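You operate a simulated robot arm through the tools that you are given. There is no shell and no other tool. Be economical: measure what you need, move in short steps, check, and stop when the job is done.

You are at the controls of a simulated robot arm. One attempt, no reset.

Task
Test the orange sensor in the check block: cooling sleeve if it reads 70, else scrap.
Fine: check switch on for the test, off after; the tip gets hot, hold it by the grip.

The check looks at the end state, three seconds after you hand in, the way a careful person would. Anything else that was tipped, shoved, dropped, spilled or broken makes it a failure.

Robot
A 7-joint arm with a two-finger parallel gripper, fixed in place. Base frame: the origin is at the foot of the arm, x ahead of it, y to its left, z up. Lengths are in m, angles in degrees, forces in N, time in s.
With the tool pointing down near the work surface it reaches from about 0.22 to 0.58 m from the base axis. Its first joint turns from -66.0 to 66.0 degrees. Payload 1.57 kg.
The TCP is the grasp point between the finger pads, 0.03 m short of the fingertips. In the tool frame z runs along the fingers and y along their closing line. The gripper opens to 0.11 m. The fingers are 0.024 m wide and 0.012 m thick; the gripper's body (0.048 by 0.112 m) begins 0.078 m behind the TCP.
Orientation is that of the tool frame in the base frame, as a unit quaternion [w, x, y, z]. With the fingers straight down and closing along the base's y, the tool's x points along the base's -x, its y along +y and its z along -z.

Tools
- The arm moves only by the tool jog_arm. Its argument "motion" is a list of rows, each a list of 7 numbers: the shift along the base's x, y, z in units of 500 mm (1.0 is 500 mm), then the turn, a rotation vector about the base's x, y, z in units of 60 degrees (1.0 is 60 degrees), then the gripper command, from -1 (fully open) to 1 (shut), values between in proportion. In form: [[tx, ty, tz, ax, ay, az, hand], ...]. A call has 1 to 12 rows; each row is the pose to reach, as a shift and turn from the pose commanded when the call began. A call with a number of a shift or a turn outside -1 to 1 is refused whole. A row lasts 0.2 s, in which the tool goes at most 0.05 m and 8.6 degrees; a call with a longer step from one row to the next is refused whole, and so is a gripper value outside its range. Where a pose cannot be reached the arm comes as near as it can. A force on the tool above 90 N (or 10 N above the force at the start of the call, whichever is more), or a blocked arm, ends the call early, and 0.2 s more pass. The fingers move at their own pace (about 0.108 m/s each) and stop on an object; they squeeze with about 42 N. The grip force told is the motor's: it shows also when the fingers shut on nothing. Time passes only in rows, and 0.2 s behind the last, so rows that repeat a pose let the fingers close. The reply holds the time, the measured pose of the TCP, the force on the tool along the base axes, the opening and the grip force, in the units named above and with some noise.
- Cameras (640 x 400 px; columns grow to the right, rows downward): "scene" is fixed at [0.1612, -0.3882, 1.4013]; the picture's right is [0.82, -0.57, 0.00], its down [-0.34, -0.49, -0.80] and it looks along [0.46, 0.66, -0.60] (base axes); focal length 309 px, centre (320, 200). "wrist" rides on the gripper at [-0.036, 0, -0.08] in the tool frame; the picture's right is [0.00, -1.00, 0.00], its down [0.97, 0.00, -0.24] and it looks along [0.24, 0.00, 0.97] (tool axes); focal length 218 px, centre (320, 200).
- camera(camera): a new picture of that camera. It takes no simulated time.
- probe_pixels(camera, pixels): for up to 12 pixels [column, row] of the newest picture of that camera ("zoom" is the newest enlarged one), the place [x, y, z] in the base frame of the surface seen there, good to about 0.002 m. It takes no simulated time.
- zoom(camera, box): a new picture of the part [left, top, right, bottom] of that camera's present view, enlarged. It takes no simulated time.
- close_job(): hands the job in; it is judged then, once.

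Work in short steps. Measure before you move; look again where a grasp or a placing could have gone wrong, and mend it. You have 80 turns and 46 pictures in all, those below and enlarged ones among them. Open the gripper and draw the arm clear of the work before you hand the job in, unless the task says otherwise; then end with one line.

The tools are called as a command line: name --pt "numbers of a row" for each row, then --argument value for the rest, lists and objects as JSON in quotes. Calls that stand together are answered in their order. jog_arm: Moves the arm, as the interface text tells. Its arguments: {"type":"object","properties":{"motion":{"type":"array","items":{"type":"array","items":{"type":"number"}}}},"required":["motion"]} The other tools are called the same way: camera (camera) takes a picture; probe_pixels (camera, pixels) gives the place of the surface under pixels of a picture; zoom (camera, box) takes an enlarged picture of a part of a camera's view; close_job () hands the job in.

At the start:

```text
t: 0.0
position: [0.328, -0.0606, 1.1963]
orientation: [0.0, 0.0, 1.0, 0.0]
wrist_force: [-0.2, 0.4, -0.5]
gripper_width: 0.1102
gripper_force: 0.2
```

scene: 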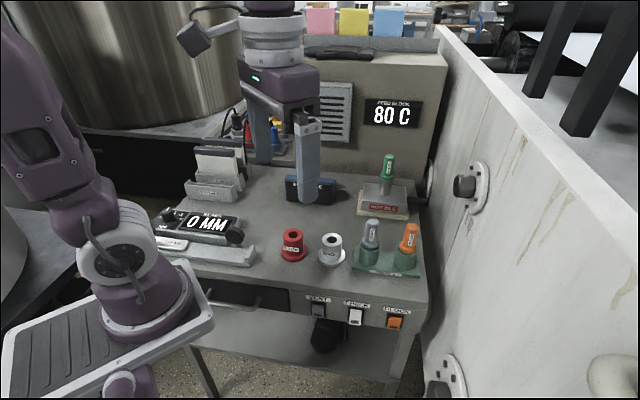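
wrist: 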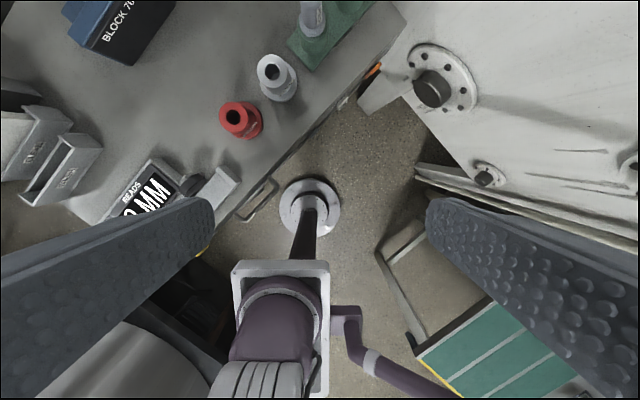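

I'll look closely at the bench area around pixels (180-430, 140-340) to read labels.

zoom --camera "scene" --box '[270, 140, 440, 246]'

zoom --camera "scene" --box '[270, 220, 440, 340]'

zoom --camera "scene" --box '[140, 100, 340, 280]'

```text
3.76 times, centred on (355, 193) of scene
```

zoom: 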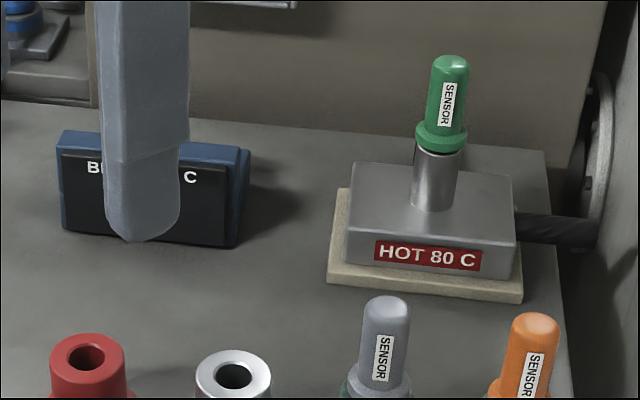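

```text
3.33 times, centred on (355, 280) of scene
```

zoom: 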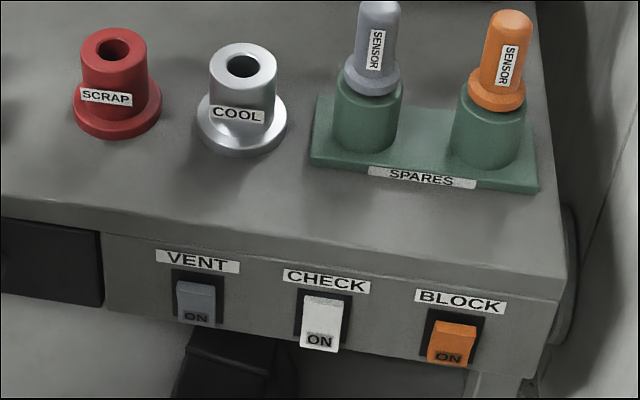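

```text
2.22 times, centred on (240, 190) of scene
```

zoom: 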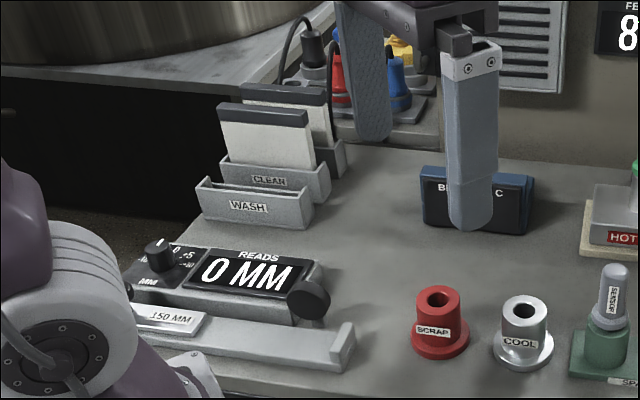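

The finger hides the blue block (about (310,190)). I'll probe the main items, and look from the wrist camera at the block.

probe_pixels --camera "scene" --pixels '[[410, 227], [405, 262], [371, 222], [332, 237], [293, 233], [389, 157], [317, 310], [355, 315], [395, 322], [325, 183], [290, 182], [385, 275]]'

zoom --camera "wrist" --box '[40, 0, 200, 100]'

```text
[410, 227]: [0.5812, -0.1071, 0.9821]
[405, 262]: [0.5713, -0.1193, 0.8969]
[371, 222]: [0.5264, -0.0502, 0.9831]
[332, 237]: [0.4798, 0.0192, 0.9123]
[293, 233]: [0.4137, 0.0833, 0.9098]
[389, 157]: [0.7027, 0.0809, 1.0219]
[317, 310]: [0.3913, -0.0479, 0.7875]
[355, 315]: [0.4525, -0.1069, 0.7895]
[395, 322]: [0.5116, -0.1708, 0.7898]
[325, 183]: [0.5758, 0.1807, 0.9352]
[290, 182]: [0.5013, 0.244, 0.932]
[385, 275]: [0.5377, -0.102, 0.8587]
```

```text
4.00 times, centred on (120, 50) of wrist
```

zoom: 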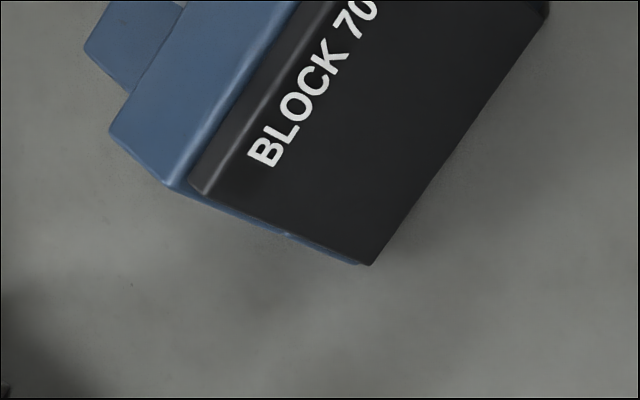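

The bench is turned about 45° in the base frame. I'll shift the hand +y by 0.16 m and tilt it about 24° forward, to clear the scene view and look at the block with the wrist camera.

jog_arm --pt "0 0.08 0 0 -0.13 0 -1" --pt "0 0.16 0 0 -0.26 0 -1" --pt "0 0.24 0 0 -0.39 0 -1" --pt "0 0.32 0 0 -0.4 0 -1"

camera --camera "wrist"

camera --camera "scene"

```text
t: 1.0
position: [0.3261, 0.0992, 1.1942]
orientation: [0.208, 0.0, 0.978, 0.0]
wrist_force: [0.1, 0.3, -0.1]
gripper_width: 0.1099
gripper_force: 0.1
```

```text
39 pictures are left
```

wrist: 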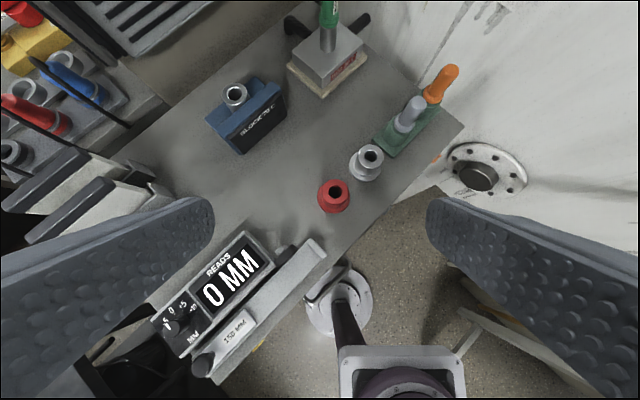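

```text
38 pictures are left
```

scene: 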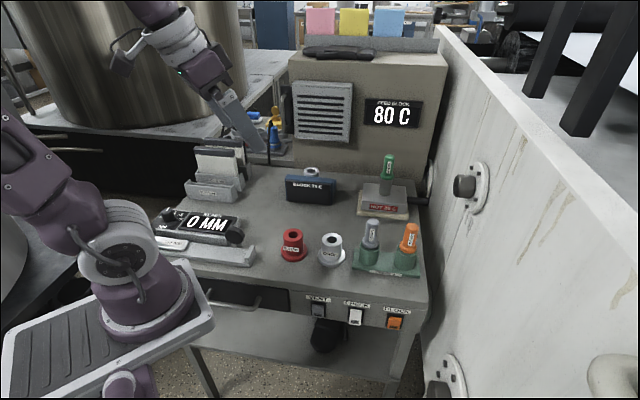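

The blue check block has a socket at wrist (236,95). I zoom in on it and the switches, and probe centres and rims.

zoom --camera "wrist" --box '[180, 60, 308, 140]'

probe_pixels --camera "zoom" --pixels '[[230, 165], [325, 165], [275, 135], [275, 205], [280, 165], [420, 130], [130, 300], [520, 210], [290, 460]]'

zoom --camera "scene" --box '[296, 286, 424, 346]'

zoom --camera "scene" --box '[340, 210, 436, 280]'

```text
5.00 times, centred on (244, 100) of wrist
```

zoom: 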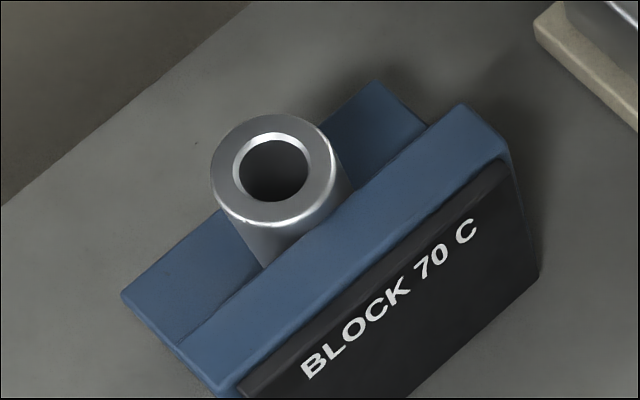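

```text
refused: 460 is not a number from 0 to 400
```

```text
5.00 times, centred on (360, 316) of scene
```

zoom: 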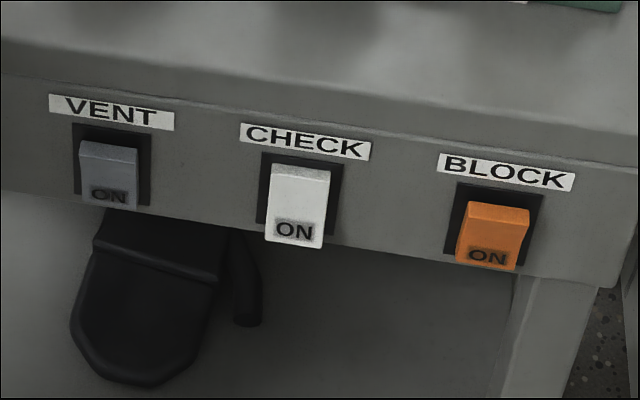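

```text
5.71 times, centred on (388, 245) of scene
```

zoom: 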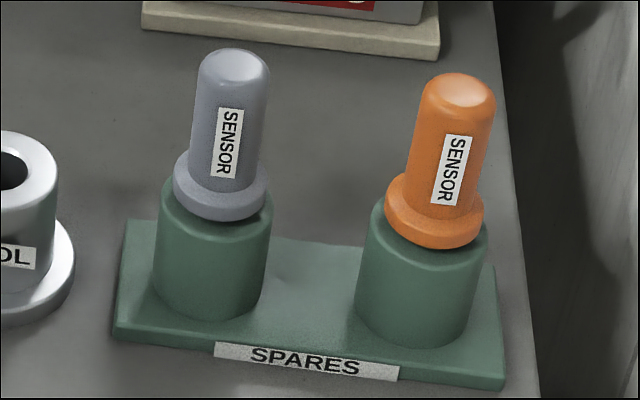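

CHECK's "ON" end stands proud (looks off), while VENT and BLOCK have it pressed in. I probe the sensors in the last zoom, the switch in the scene view, and the block in the wrist view.

probe_pixels --camera "zoom" --pixels '[[462, 85], [440, 200], [415, 170], [480, 170], [435, 235], [395, 210], [475, 215], [425, 280], [430, 370], [235, 60], [60, 250], [225, 270]]'

probe_pixels --camera "wrist" --pixels '[[224, 94], [247, 91], [235, 86], [235, 103], [235, 94], [260, 83], [270, 95], [215, 122], [224, 134], [364, 150], [378, 153], [200, 70]]'

probe_pixels --camera "scene" --pixels '[[357, 307.5], [356, 310], [355.7, 312], [355.4, 315], [355, 318], [354.7, 321], [354.5, 324], [348.5, 318], [363, 318], [345, 308], [318, 306], [317, 315]]'

```text
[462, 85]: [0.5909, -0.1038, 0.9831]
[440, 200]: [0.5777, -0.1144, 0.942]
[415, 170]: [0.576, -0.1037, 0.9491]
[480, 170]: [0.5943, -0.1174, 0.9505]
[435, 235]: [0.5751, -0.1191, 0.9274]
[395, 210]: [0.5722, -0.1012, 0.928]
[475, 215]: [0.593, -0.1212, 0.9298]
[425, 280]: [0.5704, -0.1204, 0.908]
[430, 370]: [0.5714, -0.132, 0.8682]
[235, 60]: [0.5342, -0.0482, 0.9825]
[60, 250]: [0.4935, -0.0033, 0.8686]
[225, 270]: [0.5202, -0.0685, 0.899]
```

```text
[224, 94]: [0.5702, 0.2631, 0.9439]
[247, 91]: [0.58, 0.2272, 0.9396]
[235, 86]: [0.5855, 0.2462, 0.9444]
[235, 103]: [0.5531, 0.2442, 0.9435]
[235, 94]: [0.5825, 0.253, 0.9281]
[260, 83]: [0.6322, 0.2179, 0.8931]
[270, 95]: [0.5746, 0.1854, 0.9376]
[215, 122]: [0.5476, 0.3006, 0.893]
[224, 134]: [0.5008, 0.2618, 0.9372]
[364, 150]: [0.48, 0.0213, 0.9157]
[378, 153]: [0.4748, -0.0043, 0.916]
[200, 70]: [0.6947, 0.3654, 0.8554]
```

```text
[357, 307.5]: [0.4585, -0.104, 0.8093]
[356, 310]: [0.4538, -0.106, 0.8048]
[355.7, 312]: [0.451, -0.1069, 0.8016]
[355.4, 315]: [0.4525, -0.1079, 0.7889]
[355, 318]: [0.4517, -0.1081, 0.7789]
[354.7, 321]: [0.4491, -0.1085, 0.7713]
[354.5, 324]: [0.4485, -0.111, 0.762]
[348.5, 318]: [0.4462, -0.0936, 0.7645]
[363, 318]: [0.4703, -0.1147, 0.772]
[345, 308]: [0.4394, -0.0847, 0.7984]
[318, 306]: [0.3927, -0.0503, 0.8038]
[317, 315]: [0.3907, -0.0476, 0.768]
```

Before moving toward the front panel, I probe things that could be in the way: the wall at right, the stool-like frame, the purple post, and the bench surface.

probe_pixels --camera "wrist" --pixels '[[470, 250], [600, 340], [400, 370], [345, 290], [390, 240], [478, 175], [440, 45], [545, 170]]'

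probe_pixels --camera "scene" --pixels '[[120, 320], [30, 60], [466, 187], [440, 40], [450, 200], [430, 200], [600, 380], [300, 205], [389, 180], [388, 155], [311, 170], [150, 230]]'

```text
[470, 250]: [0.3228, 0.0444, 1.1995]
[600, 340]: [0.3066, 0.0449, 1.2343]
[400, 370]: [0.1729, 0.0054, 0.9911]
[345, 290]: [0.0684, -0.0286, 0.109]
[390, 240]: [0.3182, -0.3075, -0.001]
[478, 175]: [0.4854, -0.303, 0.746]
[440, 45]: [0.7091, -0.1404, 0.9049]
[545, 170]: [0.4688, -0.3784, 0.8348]
```

```text
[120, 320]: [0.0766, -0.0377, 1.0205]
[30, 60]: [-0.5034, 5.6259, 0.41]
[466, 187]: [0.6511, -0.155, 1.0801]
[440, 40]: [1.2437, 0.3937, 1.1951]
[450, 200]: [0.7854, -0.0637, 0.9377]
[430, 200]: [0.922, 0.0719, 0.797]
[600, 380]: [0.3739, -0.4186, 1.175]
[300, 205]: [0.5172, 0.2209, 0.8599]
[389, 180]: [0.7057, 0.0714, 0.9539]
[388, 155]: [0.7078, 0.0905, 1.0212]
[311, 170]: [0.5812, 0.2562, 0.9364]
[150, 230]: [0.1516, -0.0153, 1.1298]
```

The wall sits about 0.11 m beyond the orange sensor and a boss about 0.08 m; the space before the panel is free. I undo the tilt while moving back in y, and close the fingers.

jog_arm --pt "0 -0.09 0 0 0.135 0 1" --pt "0 -0.18 0 0 0.27 0 1" --pt "0 -0.27 0 0 0.4 0 1" --pt "0 -0.36 0 0 0.4 0 1" --pt "0 -0.42 0 0 0.4 0 1"

jog_arm --pt "0 -0.02 -0.04 0 0 0.125 1" --pt "0 -0.04 -0.08 0 0 0.25 1" --pt "0 -0.06 -0.12 0 0 0.375 1" --pt "0 -0.08 -0.16 0 0 0.5 1" --pt "0 -0.1 -0.2 0 0 0.625 1" --pt "0 -0.12 -0.24 0 0 0.75 1"

```text
t: 2.2
position: [0.3281, -0.1106, 1.195]
orientation: [-0.001, 0.0, 1.0, 0.0]
wrist_force: [0.4, -0.3, -0.3]
gripper_width: 0.0002
gripper_force: 21.3
```

```text
t: 3.6
position: [0.3285, -0.17, 1.0746]
orientation: [0.0, -0.383, 0.924, 0.0]
wrist_force: [-0.2, -0.5, 0.4]
gripper_width: 0.0
gripper_force: 21.5
```

Yaw is as planned. Now I tilt 45° toward the panel and descend to about 0.08 m in front of the CHECK switch's lower half.

jog_arm --pt "0 0 -0.08 0.076 -0.076 0 1" --pt "0 0 -0.16 0.152 -0.152 0 1" --pt "0.02 -0.005 -0.24 0.228 -0.228 0 1" --pt "0.04 -0.01 -0.32 0.304 -0.304 0 1" --pt "0.06 -0.015 -0.4 0.38 -0.38 0 1" --pt "0.08 -0.02 -0.48 0.456 -0.456 0 1" --pt "0.097 -0.022 -0.563 0.53 -0.53 0 1"

camera --camera "wrist"

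camera --camera "scene"

```text
t: 5.2
position: [0.376, -0.1818, 0.7925]
orientation: [0.354, -0.353, 0.854, 0.146]
wrist_force: [0.5, 0.3, 0.8]
gripper_width: 0.0
gripper_force: 21.2
```

```text
34 pictures are left
```

wrist: 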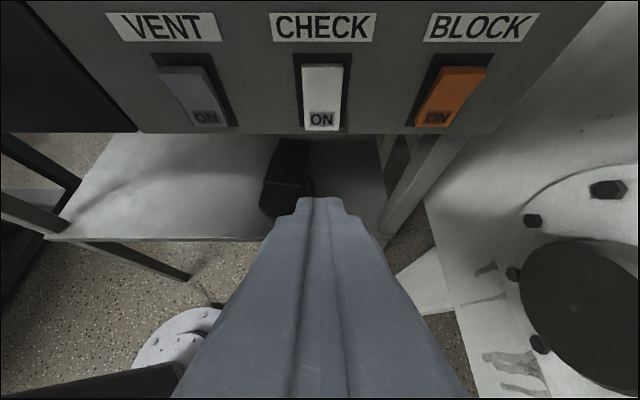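

```text
33 pictures are left
```

scene: 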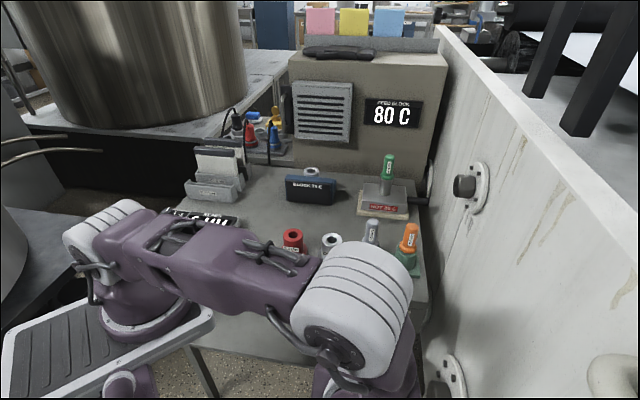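

The hand is in front of CHECK. I zoom in and probe the rocker's profile down its centre line.

zoom --camera "wrist" --box '[140, 40, 500, 140]'

probe_pixels --camera "wrist" --pixels '[[322, 68], [322, 80], [322, 95], [322, 110], [322, 120], [322, 128], [305, 110], [339, 110], [298, 80], [188, 80], [208, 120], [452, 80]]'

```text
1.78 times, centred on (320, 90) of wrist
```

zoom: 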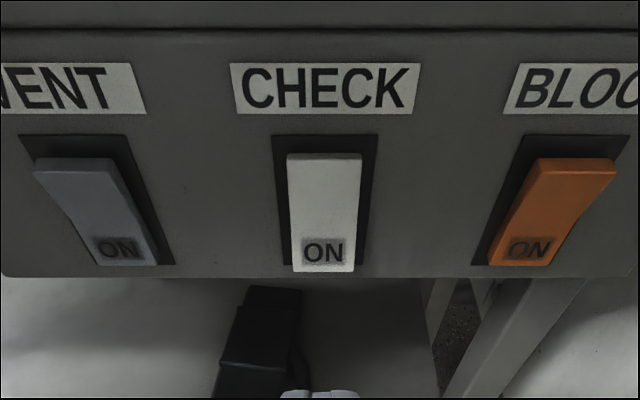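

```text
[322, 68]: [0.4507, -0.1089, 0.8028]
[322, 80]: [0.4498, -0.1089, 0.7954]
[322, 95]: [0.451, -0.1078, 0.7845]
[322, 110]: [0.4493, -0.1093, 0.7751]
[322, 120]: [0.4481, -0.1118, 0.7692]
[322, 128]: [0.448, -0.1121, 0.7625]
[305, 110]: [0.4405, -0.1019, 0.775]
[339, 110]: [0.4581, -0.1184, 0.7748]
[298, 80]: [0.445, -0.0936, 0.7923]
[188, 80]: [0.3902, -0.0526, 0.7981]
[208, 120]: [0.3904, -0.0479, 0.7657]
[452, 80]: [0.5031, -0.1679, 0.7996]
```

CHECK is off (lower end proud), the others are on. I lower 10 mm so that the tip's leading corner meets the rocker at z≈0.769, and press along the panel normal in small steps, then back off.

jog_arm --pt "0 0 -0.02 0 0 0 1" --pt "0.05 0.05 -0.02 0 0 0 1" --pt "0.085 0.085 -0.02 0 0 0 1" --pt "0.098 0.098 -0.02 0 0 0 1" --pt "0.104 0.104 -0.02 0 0 0 1" --pt "0.109 0.109 -0.02 0 0 0 1" --pt "0.113 0.113 -0.02 0 0 0 1"

zoom --camera "wrist" --box '[160, 40, 480, 240]'

```text
t: 6.8
position: [0.4291, -0.1296, 0.781]
orientation: [0.349, -0.353, 0.856, 0.143]
wrist_force: [-46.5, -35.6, 17.1]
gripper_width: 0.0001
gripper_force: 21.3
```

```text
2.00 times, centred on (320, 140) of wrist
```

zoom: 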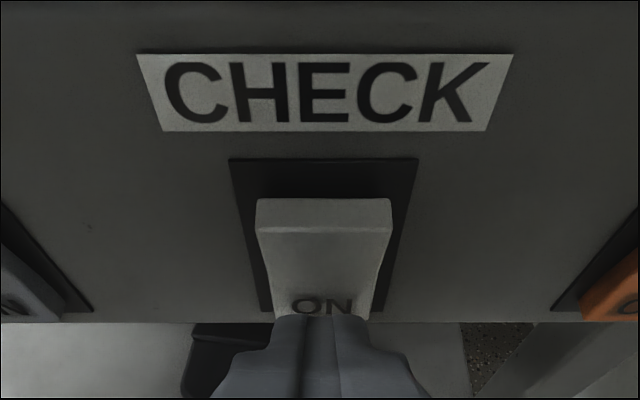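

About 59 N of contact and the rocker's top end now stands proud. I back off 0.1 m and check.

jog_arm --pt "-0.05 -0.05 0 0 0 0 1" --pt "-0.1 -0.1 0.01 0 0 0 1" --pt "-0.14 -0.14 0.02 0 0 0 1"

zoom --camera "wrist" --box '[140, 40, 500, 140]'

```text
t: 7.6
position: [0.362, -0.1919, 0.7928]
orientation: [0.355, -0.353, 0.853, 0.146]
wrist_force: [0.4, 0.1, 0.4]
gripper_width: 0.0
gripper_force: 21.6
```

```text
1.78 times, centred on (320, 90) of wrist
```

zoom: 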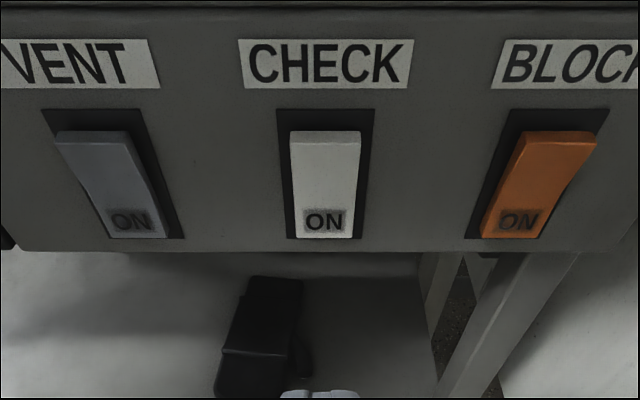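

CHECK is now in the same state as the other "ON" switches. I rise to z≈1.09, reduce the tilt to about 20°, and set the fingers to about 0.055 m.

jog_arm --pt "0 0 0.09 0 0 0 1" --pt "0 0 0.18 -0.06 0.06 0 1" --pt "0 0 0.27 -0.12 0.12 0 0.5" --pt "0 0 0.36 -0.18 0.18 0 0" --pt "0 0 0.45 -0.24 0.24 0 0" --pt "0 0 0.54 -0.295 0.295 0 0" --pt "0 0 0.6 -0.295 0.295 0 0"

camera --camera "wrist"

camera --camera "scene"

```text
t: 9.2
position: [0.3632, -0.1953, 1.0937]
orientation: [0.159, -0.377, 0.91, 0.065]
wrist_force: [-1.0, -0.4, -0.5]
gripper_width: 0.0549
gripper_force: 0.0
```

```text
29 pictures are left
```

wrist: 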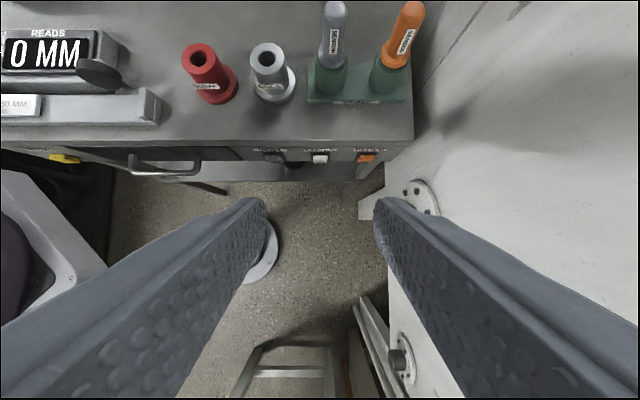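

```text
28 pictures are left
```

scene: 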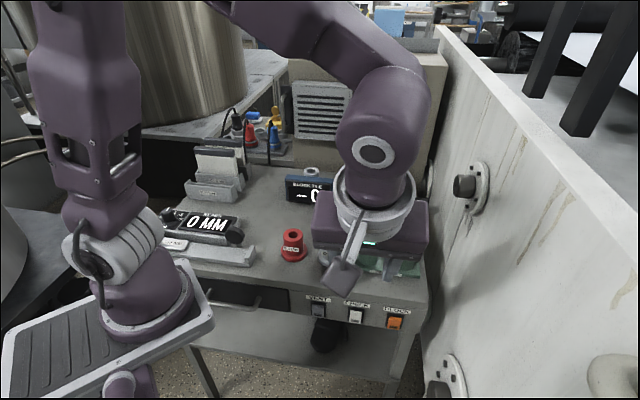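

The check block's display now lights (0…). I probe the wall boss near (455–490,187) before moving the hand next to it.

probe_pixels --camera "scene" --pixels '[[456, 183], [456, 192], [461, 186], [472, 186], [485, 190], [478, 165], [480, 210], [340, 200], [340, 240], [345, 262]]'

probe_pixels --camera "wrist" --pixels '[[412, 10], [398, 30], [418, 40], [395, 57], [383, 50], [407, 58], [270, 48], [250, 55], [285, 55], [268, 60]]'

```text
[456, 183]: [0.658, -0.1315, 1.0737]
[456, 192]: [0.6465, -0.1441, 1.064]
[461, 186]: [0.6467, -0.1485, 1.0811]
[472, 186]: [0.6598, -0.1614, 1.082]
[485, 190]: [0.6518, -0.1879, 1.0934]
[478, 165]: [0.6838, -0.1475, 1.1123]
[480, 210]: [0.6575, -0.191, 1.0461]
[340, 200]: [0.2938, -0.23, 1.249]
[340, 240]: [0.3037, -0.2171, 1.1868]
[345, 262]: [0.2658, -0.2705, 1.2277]
```

```text
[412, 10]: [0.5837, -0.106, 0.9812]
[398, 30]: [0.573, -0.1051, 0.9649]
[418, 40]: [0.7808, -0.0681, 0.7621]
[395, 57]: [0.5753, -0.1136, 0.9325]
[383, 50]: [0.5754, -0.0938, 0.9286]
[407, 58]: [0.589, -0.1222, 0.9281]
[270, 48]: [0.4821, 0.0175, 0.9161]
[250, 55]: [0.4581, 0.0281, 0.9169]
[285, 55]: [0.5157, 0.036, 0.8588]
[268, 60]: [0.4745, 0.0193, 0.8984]
```

The boss tip is at t≈0.56, so the tilted hand clears it narrowly. I move to a hover above the orange sensor at [0.588, -0.107, 1.075].

jog_arm --pt "0.075 0.03 0.03 0 0 0 0" --pt "0.15 0.06 0.03 0 0 0 0" --pt "0.225 0.09 0.02 0 0 0 0" --pt "0.3 0.12 0 0 0 0 0" --pt "0.375 0.15 -0.02 0 0 0 0" --pt "0.45 0.177 -0.037 0 0 0 0"

camera --camera "wrist"

camera --camera "scene"

```text
t: 10.6
position: [0.5875, -0.1062, 1.074]
orientation: [0.159, -0.376, 0.91, 0.066]
wrist_force: [0.3, 0.2, -0.2]
gripper_width: 0.055
gripper_force: 0.1
```

```text
27 pictures are left
```

wrist: 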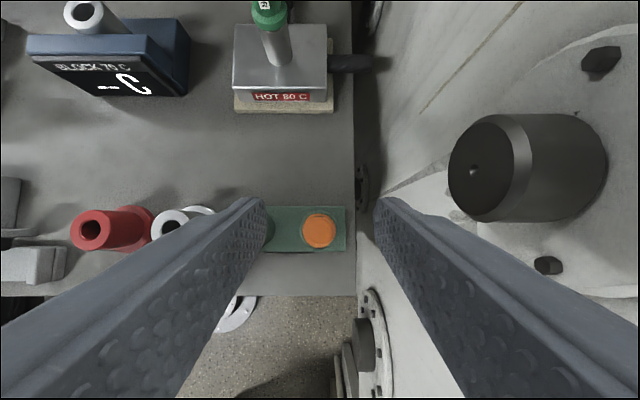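

```text
26 pictures are left
```

scene: 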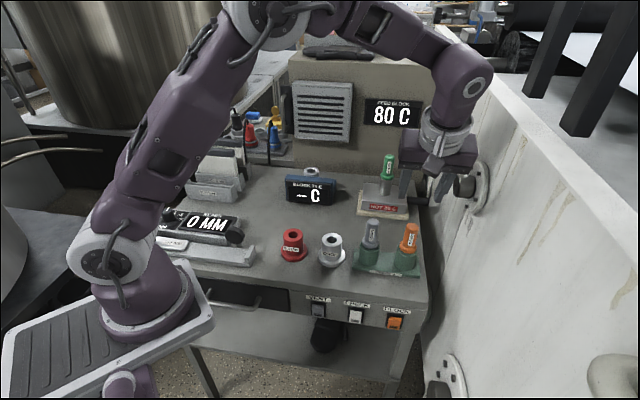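

The display shows "-- C"; the sensor's top (319,231) lies centred between the fingers. I descend vertically to z≈0.974.

jog_arm --pt "0.001 -0.002 -0.05 0 0 0 0" --pt "0.001 -0.002 -0.1 0 0 0 0" --pt "0.001 -0.002 -0.15 0 0 0 0" --pt "0.001 -0.002 -0.18 0 0 0 0" --pt "0.001 -0.002 -0.2 0 0 0 0"

zoom --camera "scene" --box '[340, 150, 500, 290]'

camera --camera "wrist"

```text
t: 11.8
position: [0.587, -0.1071, 0.975]
orientation: [0.159, -0.377, 0.91, 0.065]
wrist_force: [-0.5, 0.0, -0.5]
gripper_width: 0.055
gripper_force: 0.0
```

```text
2.86 times, centred on (420, 220) of scene
```

zoom: 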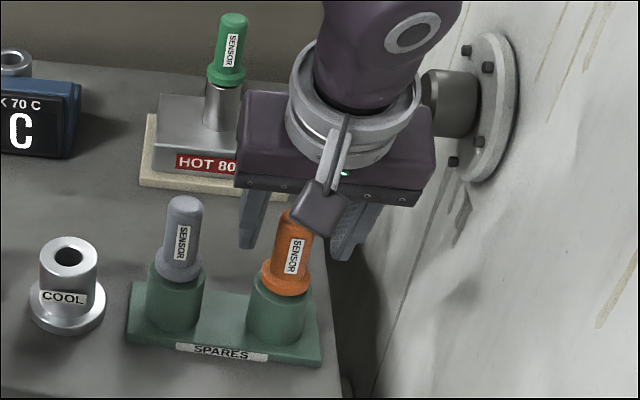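

```text
24 pictures are left
```

wrist: 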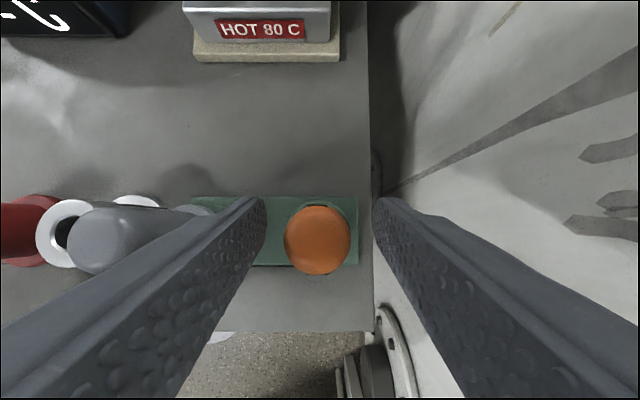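

The sensor's top at (318,240) matches the TCP's projected pixel (320,240). I close the fingers.

jog_arm --pt "0 0 0 0 0 0 0.5" --pt "0 0 0 0 0 0 1" --pt "0 0 0 0 0 0 1" --pt "0 0 0 0 0 0 1"

```text
t: 12.8
position: [0.5881, -0.1064, 0.9755]
orientation: [0.16, -0.376, 0.91, 0.065]
wrist_force: [0.0, 0.6, 0.8]
gripper_width: 0.025
gripper_force: 36.2
```

Gripped at 0.025 m width. I lift straight up 0.1 m and look.

jog_arm --pt "0 0 0.03 0 0 0 1" --pt "0 0 0.08 0 0 0 1" --pt "0 0 0.14 0 0 0 1" --pt "0 0 0.2 0 0 0 1" --pt "-0.02 0.02 0.24 0 0 0 1"

zoom --camera "scene" --box '[340, 110, 500, 250]'

```text
t: 14.0
position: [0.5766, -0.0965, 1.0951]
orientation: [0.159, -0.376, 0.91, 0.065]
wrist_force: [0.1, -0.2, -0.9]
gripper_width: 0.0245
gripper_force: 36.6
```

```text
2.86 times, centred on (420, 180) of scene
```

zoom: 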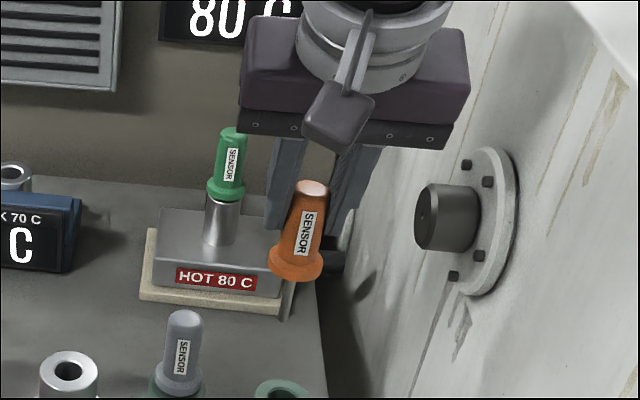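

The sensor hangs upright from the hand as before. I probe its stem and collar to know tip length.

zoom --camera "scene" --box '[390, 150, 450, 230]'

probe_pixels --camera "zoom" --pixels '[[275, 120], [245, 310], [180, 295], [320, 310], [245, 380], [235, 390]]'

```text
5.00 times, centred on (420, 190) of scene
```

zoom: 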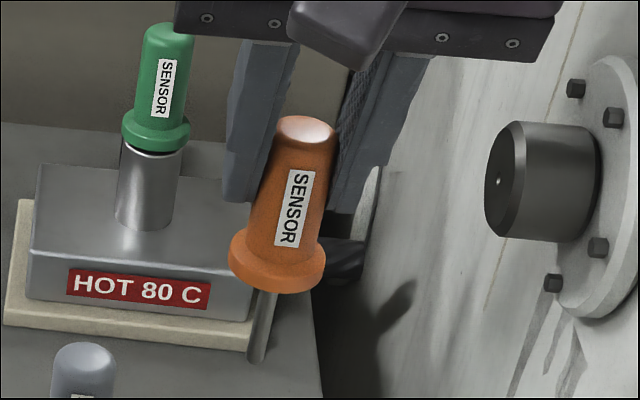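

```text
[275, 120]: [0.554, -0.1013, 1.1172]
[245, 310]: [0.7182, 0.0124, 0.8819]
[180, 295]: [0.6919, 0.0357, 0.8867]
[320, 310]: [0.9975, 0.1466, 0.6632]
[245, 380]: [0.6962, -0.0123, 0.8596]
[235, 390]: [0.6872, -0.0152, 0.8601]
```

The grip seems pitched, perhaps aligned with the tilted hand. I probe along its axis: top, body, collar and stem tip.

probe_pixels --camera "zoom" --pixels '[[308, 125], [303, 150], [285, 240], [272, 270], [265, 310], [260, 335], [257, 355], [242, 245], [320, 270], [295, 118]]'

camera --camera "wrist"

```text
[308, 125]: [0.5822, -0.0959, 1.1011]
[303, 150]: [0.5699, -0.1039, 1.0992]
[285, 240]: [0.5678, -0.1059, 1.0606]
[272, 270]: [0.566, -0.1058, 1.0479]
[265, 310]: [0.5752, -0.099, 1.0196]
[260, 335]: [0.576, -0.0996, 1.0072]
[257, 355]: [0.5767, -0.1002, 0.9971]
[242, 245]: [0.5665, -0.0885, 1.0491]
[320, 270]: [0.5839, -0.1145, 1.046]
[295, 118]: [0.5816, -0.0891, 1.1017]
```

```text
21 pictures are left
```

wrist: 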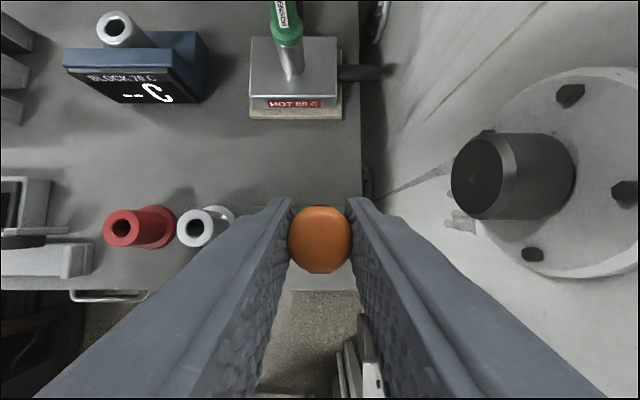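

The stem is vertical (probes agree within 2 mm), tip about 0.10 m below TCP. Now I measure the check socket's rim more precisely from this wrist view.

zoom --camera "wrist" --box '[85, 5, 149, 45]'

probe_pixels --camera "zoom" --pixels '[[220, 190], [260, 100], [320, 120], [380, 200], [300, 290], [240, 280], [360, 270], [300, 200], [200, 230], [200, 330]]'

```text
10.00 times, centred on (117, 25) of wrist
```

zoom: 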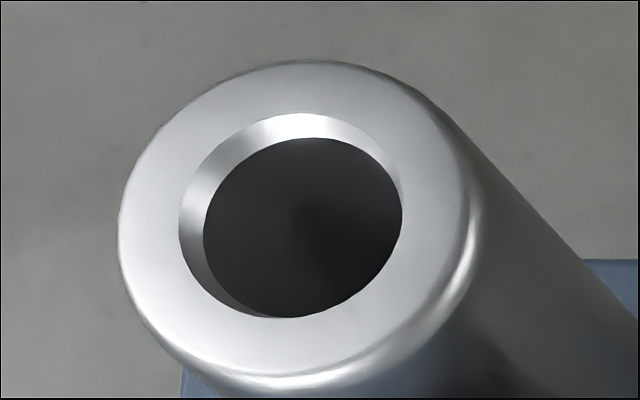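

```text
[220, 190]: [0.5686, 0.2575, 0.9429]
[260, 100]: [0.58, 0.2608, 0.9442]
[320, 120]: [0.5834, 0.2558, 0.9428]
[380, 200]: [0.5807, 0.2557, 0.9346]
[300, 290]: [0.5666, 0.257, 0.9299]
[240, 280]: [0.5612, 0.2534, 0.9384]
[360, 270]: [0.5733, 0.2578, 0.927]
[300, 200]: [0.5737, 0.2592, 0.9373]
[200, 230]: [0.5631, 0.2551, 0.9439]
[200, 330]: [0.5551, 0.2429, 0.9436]
```

From the ellipse centre ray the socket axis is about [0.571, 0.248], rim z 0.944. I raise 0.04 m and carry the sensor over to hover above it.

jog_arm --pt "0 0.0 0.08 0 0 0 1" --pt "0 0.077 0.1 0 0 0 1" --pt "0 0.154 0.1 0 0 0 1" --pt "0 0.231 0.1 0 0 0 1" --pt "0 0.308 0.1 0 0 0 1" --pt "0 0.385 0.1 0 0 0 1" --pt "0 0.462 0.1 0 0 0 1" --pt "-0.005 0.539 0.1 0 0 0 1" --pt "-0.011 0.616 0.08 0 0 0 1" --pt "-0.011 0.689 0.04 0 0 0 1"

camera --camera "wrist"

zoom --camera "scene" --box '[264, 120, 360, 220]'

```text
t: 16.2
position: [0.5734, 0.2471, 1.1143]
orientation: [0.16, -0.377, 0.91, 0.067]
wrist_force: [-0.1, 0.1, -1.4]
gripper_width: 0.0246
gripper_force: 36.5
```

```text
19 pictures are left
```

wrist: 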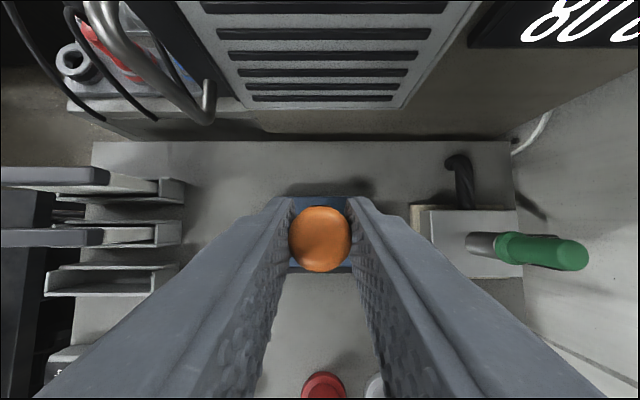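

```text
4.00 times, centred on (312, 170) of scene
```

zoom: 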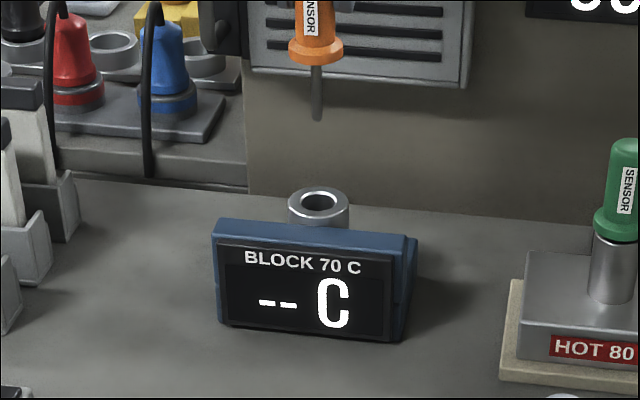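

Sensor hovers above the socket. I probe the stem tip and the socket's rim in the same view to compare in x,y.

probe_pixels --camera "zoom" --pixels '[[317, 80], [317, 95], [316, 112], [294, 203], [345, 203], [320, 190], [319, 219], [305, 193], [335, 193], [305, 215], [335, 215], [318, 52]]'

```text
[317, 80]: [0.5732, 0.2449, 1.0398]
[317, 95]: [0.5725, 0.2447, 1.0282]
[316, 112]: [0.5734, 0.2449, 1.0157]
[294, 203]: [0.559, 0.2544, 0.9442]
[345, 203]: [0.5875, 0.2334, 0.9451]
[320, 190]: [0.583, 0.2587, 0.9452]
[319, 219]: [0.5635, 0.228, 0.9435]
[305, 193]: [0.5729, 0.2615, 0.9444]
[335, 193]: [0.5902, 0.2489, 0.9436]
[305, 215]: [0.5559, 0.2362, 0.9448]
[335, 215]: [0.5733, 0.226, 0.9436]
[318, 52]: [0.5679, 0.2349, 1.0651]
```

Rim centre is [0.573, 0.2435] and the stem axis about [0.575, 0.248]; I correct by (-2, -4.5) mm and descend halfway to check alignment just above the rim.

jog_arm --pt "-0.004 -0.009 0 0 0 0 1" --pt "-0.004 -0.009 -0.05 0 0 0 1" --pt "-0.004 -0.009 -0.1 0 0 0 1" --pt "-0.004 -0.009 -0.12 0 0 0 1"

zoom --camera "scene" --box '[280, 130, 344, 210]'

```text
t: 17.2
position: [0.571, 0.2426, 1.0544]
orientation: [0.16, -0.376, 0.91, 0.067]
wrist_force: [0.5, -0.1, -0.8]
gripper_width: 0.0246
gripper_force: 36.6
```

```text
5.00 times, centred on (312, 170) of scene
```

zoom: 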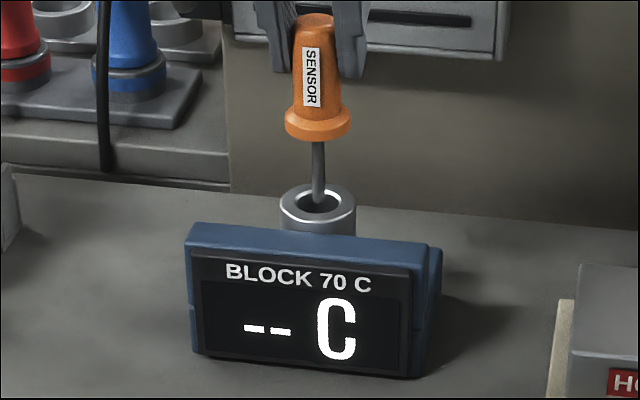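

Stem tip appears at (319,203) over the opening. I probe tip and rim once more before inserting.

probe_pixels --camera "zoom" --pixels '[[318, 160], [318, 175], [319, 190], [319, 200], [285, 208], [352, 208], [318, 187], [318, 223], [300, 206], [338, 206]]'

```text
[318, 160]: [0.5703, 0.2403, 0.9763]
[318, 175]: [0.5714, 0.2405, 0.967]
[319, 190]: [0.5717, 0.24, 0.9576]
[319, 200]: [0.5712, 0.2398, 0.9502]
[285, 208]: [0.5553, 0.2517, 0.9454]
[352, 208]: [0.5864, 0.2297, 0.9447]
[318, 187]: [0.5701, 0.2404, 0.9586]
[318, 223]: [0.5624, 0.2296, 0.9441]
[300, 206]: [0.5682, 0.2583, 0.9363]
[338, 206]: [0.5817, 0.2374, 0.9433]
```

Aligned within about 1–2 mm. I insert down to z≈1.006.

jog_arm --pt "0 0 -0.02 0 0 0 1" --pt "0 0 -0.045 0 0 0 1" --pt "0 0 -0.07 0 0 0 1" --pt "0 0 -0.09 0 0 0 1" --pt "0 0 -0.098 0 0 0 1"

zoom --camera "scene" --box '[280, 130, 344, 210]'

```text
t: 18.4
position: [0.5696, 0.2422, 1.005]
orientation: [0.16, -0.376, 0.91, 0.066]
wrist_force: [-2.3, -1.0, 6.9]
gripper_width: 0.0245
gripper_force: 36.4
```

```text
5.00 times, centred on (312, 170) of scene
```

zoom: 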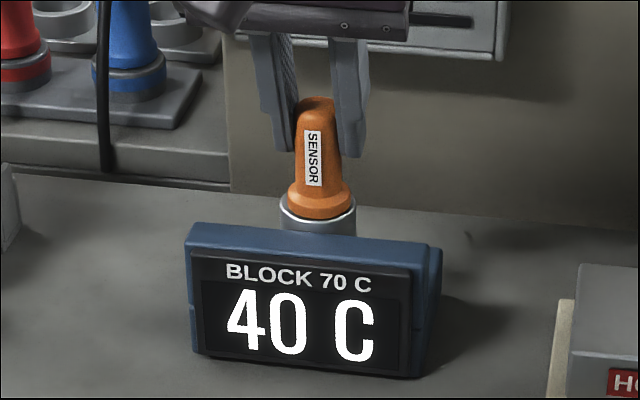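

Seated lightly (7 N); the display reads 40 C and may still be climbing. I hold and wait for it to settle.

jog_arm --pt "0 0 0 0 0 0 1" --pt "0 0 0 0 0 0 1" --pt "0 0 0 0 0 0 1" --pt "0 0 0 0 0 0 1" --pt "0 0 0 0 0 0 1" --pt "0 0 0 0 0 0 1" --pt "0 0 0 0 0 0 1" --pt "0 0 0 0 0 0 1" --pt "0 0 0 0 0 0 1" --pt "0 0 0 0 0 0 1" --pt "0 0 0 0 0 0 1" --pt "0 0 0 0 0 0 1"

zoom --camera "scene" --box '[280, 130, 344, 210]'

```text
t: 21.0
position: [0.5698, 0.2434, 1.0059]
orientation: [0.16, -0.376, 0.91, 0.066]
wrist_force: [1.3, 0.4, 12.6]
gripper_width: 0.0246
gripper_force: 36.3
```

```text
5.00 times, centred on (312, 170) of scene
```

zoom: 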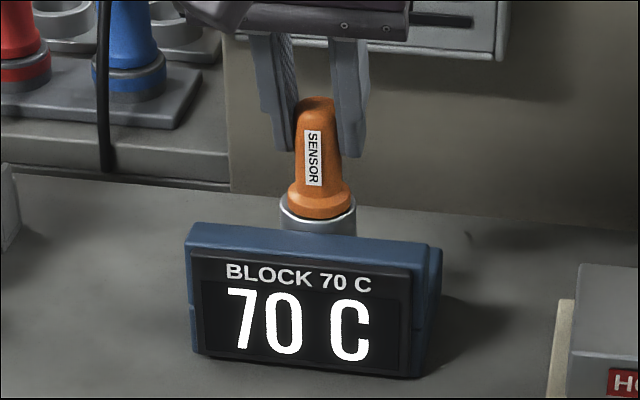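

It now reads 70 C. I wait once more to be sure it's settled.

jog_arm --pt "0 0 0.002 0 0 0 1" --pt "0 0 0.002 0 0 0 1" --pt "0 0 0.002 0 0 0 1" --pt "0 0 0.002 0 0 0 1" --pt "0 0 0.002 0 0 0 1" --pt "0 0 0.002 0 0 0 1" --pt "0 0 0.002 0 0 0 1" --pt "0 0 0.002 0 0 0 1" --pt "0 0 0.002 0 0 0 1" --pt "0 0 0.002 0 0 0 1" --pt "0 0 0.002 0 0 0 1" --pt "0 0 0.002 0 0 0 1"

zoom --camera "scene" --box '[264, 140, 360, 200]'

```text
t: 23.6
position: [0.5692, 0.242, 1.0063]
orientation: [0.16, -0.377, 0.91, 0.066]
wrist_force: [0.1, 0.4, -0.7]
gripper_width: 0.0244
gripper_force: 36.3
```

```text
6.67 times, centred on (312, 170) of scene
```

zoom: 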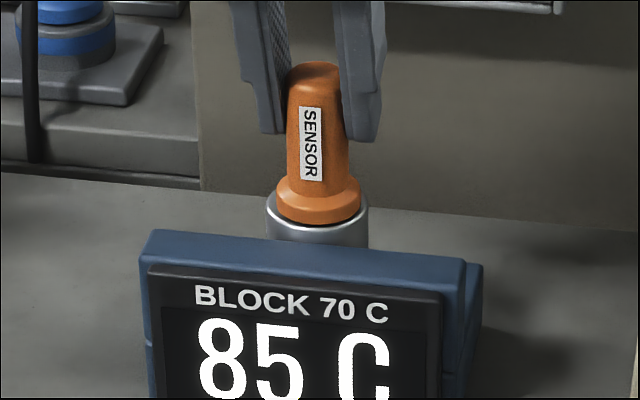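

Good that I waited: it has climbed to 85 C. I keep waiting until the reading is steady.

jog_arm --pt "0 0 0 0 0 0 1" --pt "0 0 0 0 0 0 1" --pt "0 0 0 0 0 0 1" --pt "0 0 0 0 0 0 1" --pt "0 0 0 0 0 0 1" --pt "0 0 0 0 0 0 1" --pt "0 0 0 0 0 0 1" --pt "0 0 0 0 0 0 1" --pt "0 0 0 0 0 0 1" --pt "0 0 0 0 0 0 1" --pt "0 0 0 0 0 0 1" --pt "0 0 0 0 0 0 1"

jog_arm --pt "0 0 0 0 0 0 1" --pt "0 0 0 0 0 0 1" --pt "0 0 0 0 0 0 1" --pt "0 0 0 0 0 0 1" --pt "0 0 0 0 0 0 1" --pt "0 0 0 0 0 0 1" --pt "0 0 0 0 0 0 1" --pt "0 0 0 0 0 0 1" --pt "0 0 0 0 0 0 1" --pt "0 0 0 0 0 0 1" --pt "0 0 0 0 0 0 1" --pt "0 0 0 0 0 0 1"

zoom --camera "scene" --box '[280, 130, 344, 210]'

```text
t: 26.2
position: [0.5709, 0.2437, 1.0077]
orientation: [0.16, -0.377, 0.91, 0.067]
wrist_force: [-0.8, -0.5, 3.3]
gripper_width: 0.0243
gripper_force: 36.1
```

```text
t: 28.8
position: [0.5692, 0.2423, 1.008]
orientation: [0.16, -0.377, 0.91, 0.066]
wrist_force: [0.4, -0.3, 5.1]
gripper_width: 0.0245
gripper_force: 36.1
```

```text
5.00 times, centred on (312, 170) of scene
```

zoom: 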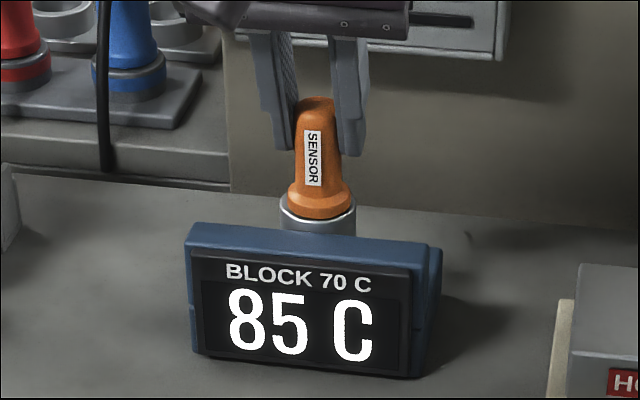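

Settled at 85 C, not 70: it goes to scrap. I lift straight out (tip to well above the rim) and look at the scrap sleeve.

jog_arm --pt "0 0 0.03 0 0 0 1" --pt "0 0 0.09 0 0 0 1" --pt "0 0 0.15 0 0 0 1" --pt "0 0 0.21 0 0 0 1" --pt "0 0 0.25 0 0 0 1"

zoom --camera "scene" --box '[256, 215, 352, 275]'

probe_pixels --camera "zoom" --pixels '[[190, 120], [300, 120], [245, 95], [245, 150], [210, 100], [280, 100], [210, 140], [280, 140], [510, 120], [245, 120]]'

```text
t: 30.0
position: [0.5703, 0.2418, 1.1316]
orientation: [0.16, -0.377, 0.91, 0.066]
wrist_force: [-0.4, -0.3, -0.6]
gripper_width: 0.0244
gripper_force: 35.9
```

```text
6.67 times, centred on (304, 245) of scene
```

zoom: 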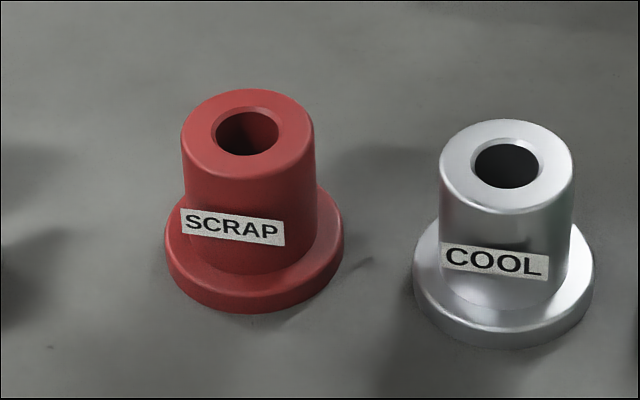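

```text
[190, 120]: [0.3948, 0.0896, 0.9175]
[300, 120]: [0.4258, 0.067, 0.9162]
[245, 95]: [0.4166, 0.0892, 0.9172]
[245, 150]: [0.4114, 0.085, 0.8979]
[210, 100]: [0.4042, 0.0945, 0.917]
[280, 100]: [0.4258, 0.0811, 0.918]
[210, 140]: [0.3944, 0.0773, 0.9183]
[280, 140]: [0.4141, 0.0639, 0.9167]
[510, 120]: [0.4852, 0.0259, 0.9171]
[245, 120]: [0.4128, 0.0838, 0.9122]
```

Scrap sleeve rim centre is about [0.407, 0.073, 0.917]. I carry the sensor there at height, then come down to a low hover to check.

jog_arm --pt "-0.055 -0.0565 0 0 0 0 1" --pt "-0.11 -0.113 0 0 0 0 1" --pt "-0.165 -0.1695 0 0 0 0 1" --pt "-0.22 -0.226 0 0 0 0 1" --pt "-0.275 -0.2825 0 0 0 0 1" --pt "-0.33 -0.339 0 0 0 0 1" --pt "-0.33 -0.339 -0.07 0 0 0 1" --pt "-0.33 -0.339 -0.13 0 0 0 1" --pt "-0.33 -0.339 -0.13 0 0 0 1"

zoom --camera "scene" --box '[248, 195, 344, 275]'

```text
t: 32.0
position: [0.4076, 0.0723, 1.0664]
orientation: [0.159, -0.377, 0.91, 0.066]
wrist_force: [0.2, -0.1, -0.5]
gripper_width: 0.0244
gripper_force: 36.4
```

```text
5.00 times, centred on (296, 235) of scene
```

zoom: 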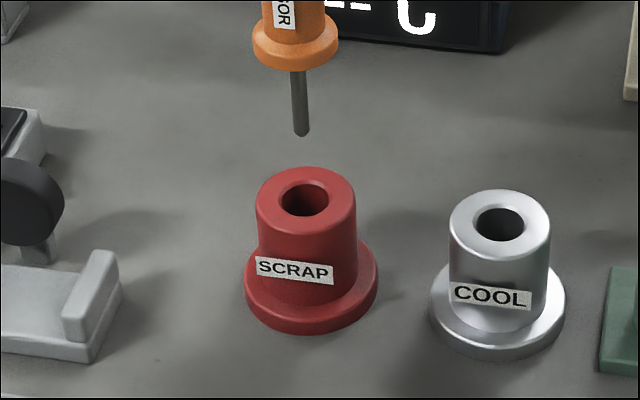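

I compare stem and rim by probes in this view.

probe_pixels --camera "zoom" --pixels '[[300, 95], [301, 110], [301, 125], [265, 200], [347, 200], [305, 172], [305, 222], [275, 182], [335, 220], [335, 180], [275, 220]]'

```text
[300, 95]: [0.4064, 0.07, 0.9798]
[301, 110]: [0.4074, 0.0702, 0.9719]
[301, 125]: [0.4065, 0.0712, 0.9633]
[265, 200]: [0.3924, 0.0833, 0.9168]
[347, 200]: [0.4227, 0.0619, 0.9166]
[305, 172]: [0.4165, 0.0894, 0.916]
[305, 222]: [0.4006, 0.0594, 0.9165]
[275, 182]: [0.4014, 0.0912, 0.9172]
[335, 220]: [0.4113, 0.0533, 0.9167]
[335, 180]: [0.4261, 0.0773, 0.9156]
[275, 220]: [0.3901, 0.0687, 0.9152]
```

Stem axis [0.4085, 0.0737] vs rim centre [0.407, 0.0725]: 1–2 mm correction, then insert to z≈0.982.

jog_arm --pt "-0.003 -0.002 0 0 0 0 1" --pt "-0.003 -0.002 -0.04 0 0 0 1" --pt "-0.003 -0.002 -0.08 0 0 0 1" --pt "-0.003 -0.002 -0.12 0 0 0 1" --pt "-0.003 -0.002 -0.15 0 0 0 1" --pt "-0.003 -0.002 -0.168 0 0 0 1"

zoom --camera "scene" --box '[248, 195, 344, 275]'

```text
t: 33.4
position: [0.4042, 0.0734, 0.9844]
orientation: [0.161, -0.377, 0.909, 0.066]
wrist_force: [-4.7, 3.2, 33.4]
gripper_width: 0.0245
gripper_force: 36.8
```

```text
5.00 times, centred on (296, 235) of scene
```

zoom: 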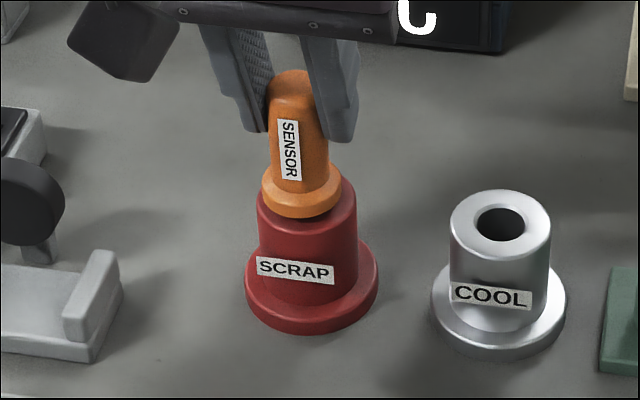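

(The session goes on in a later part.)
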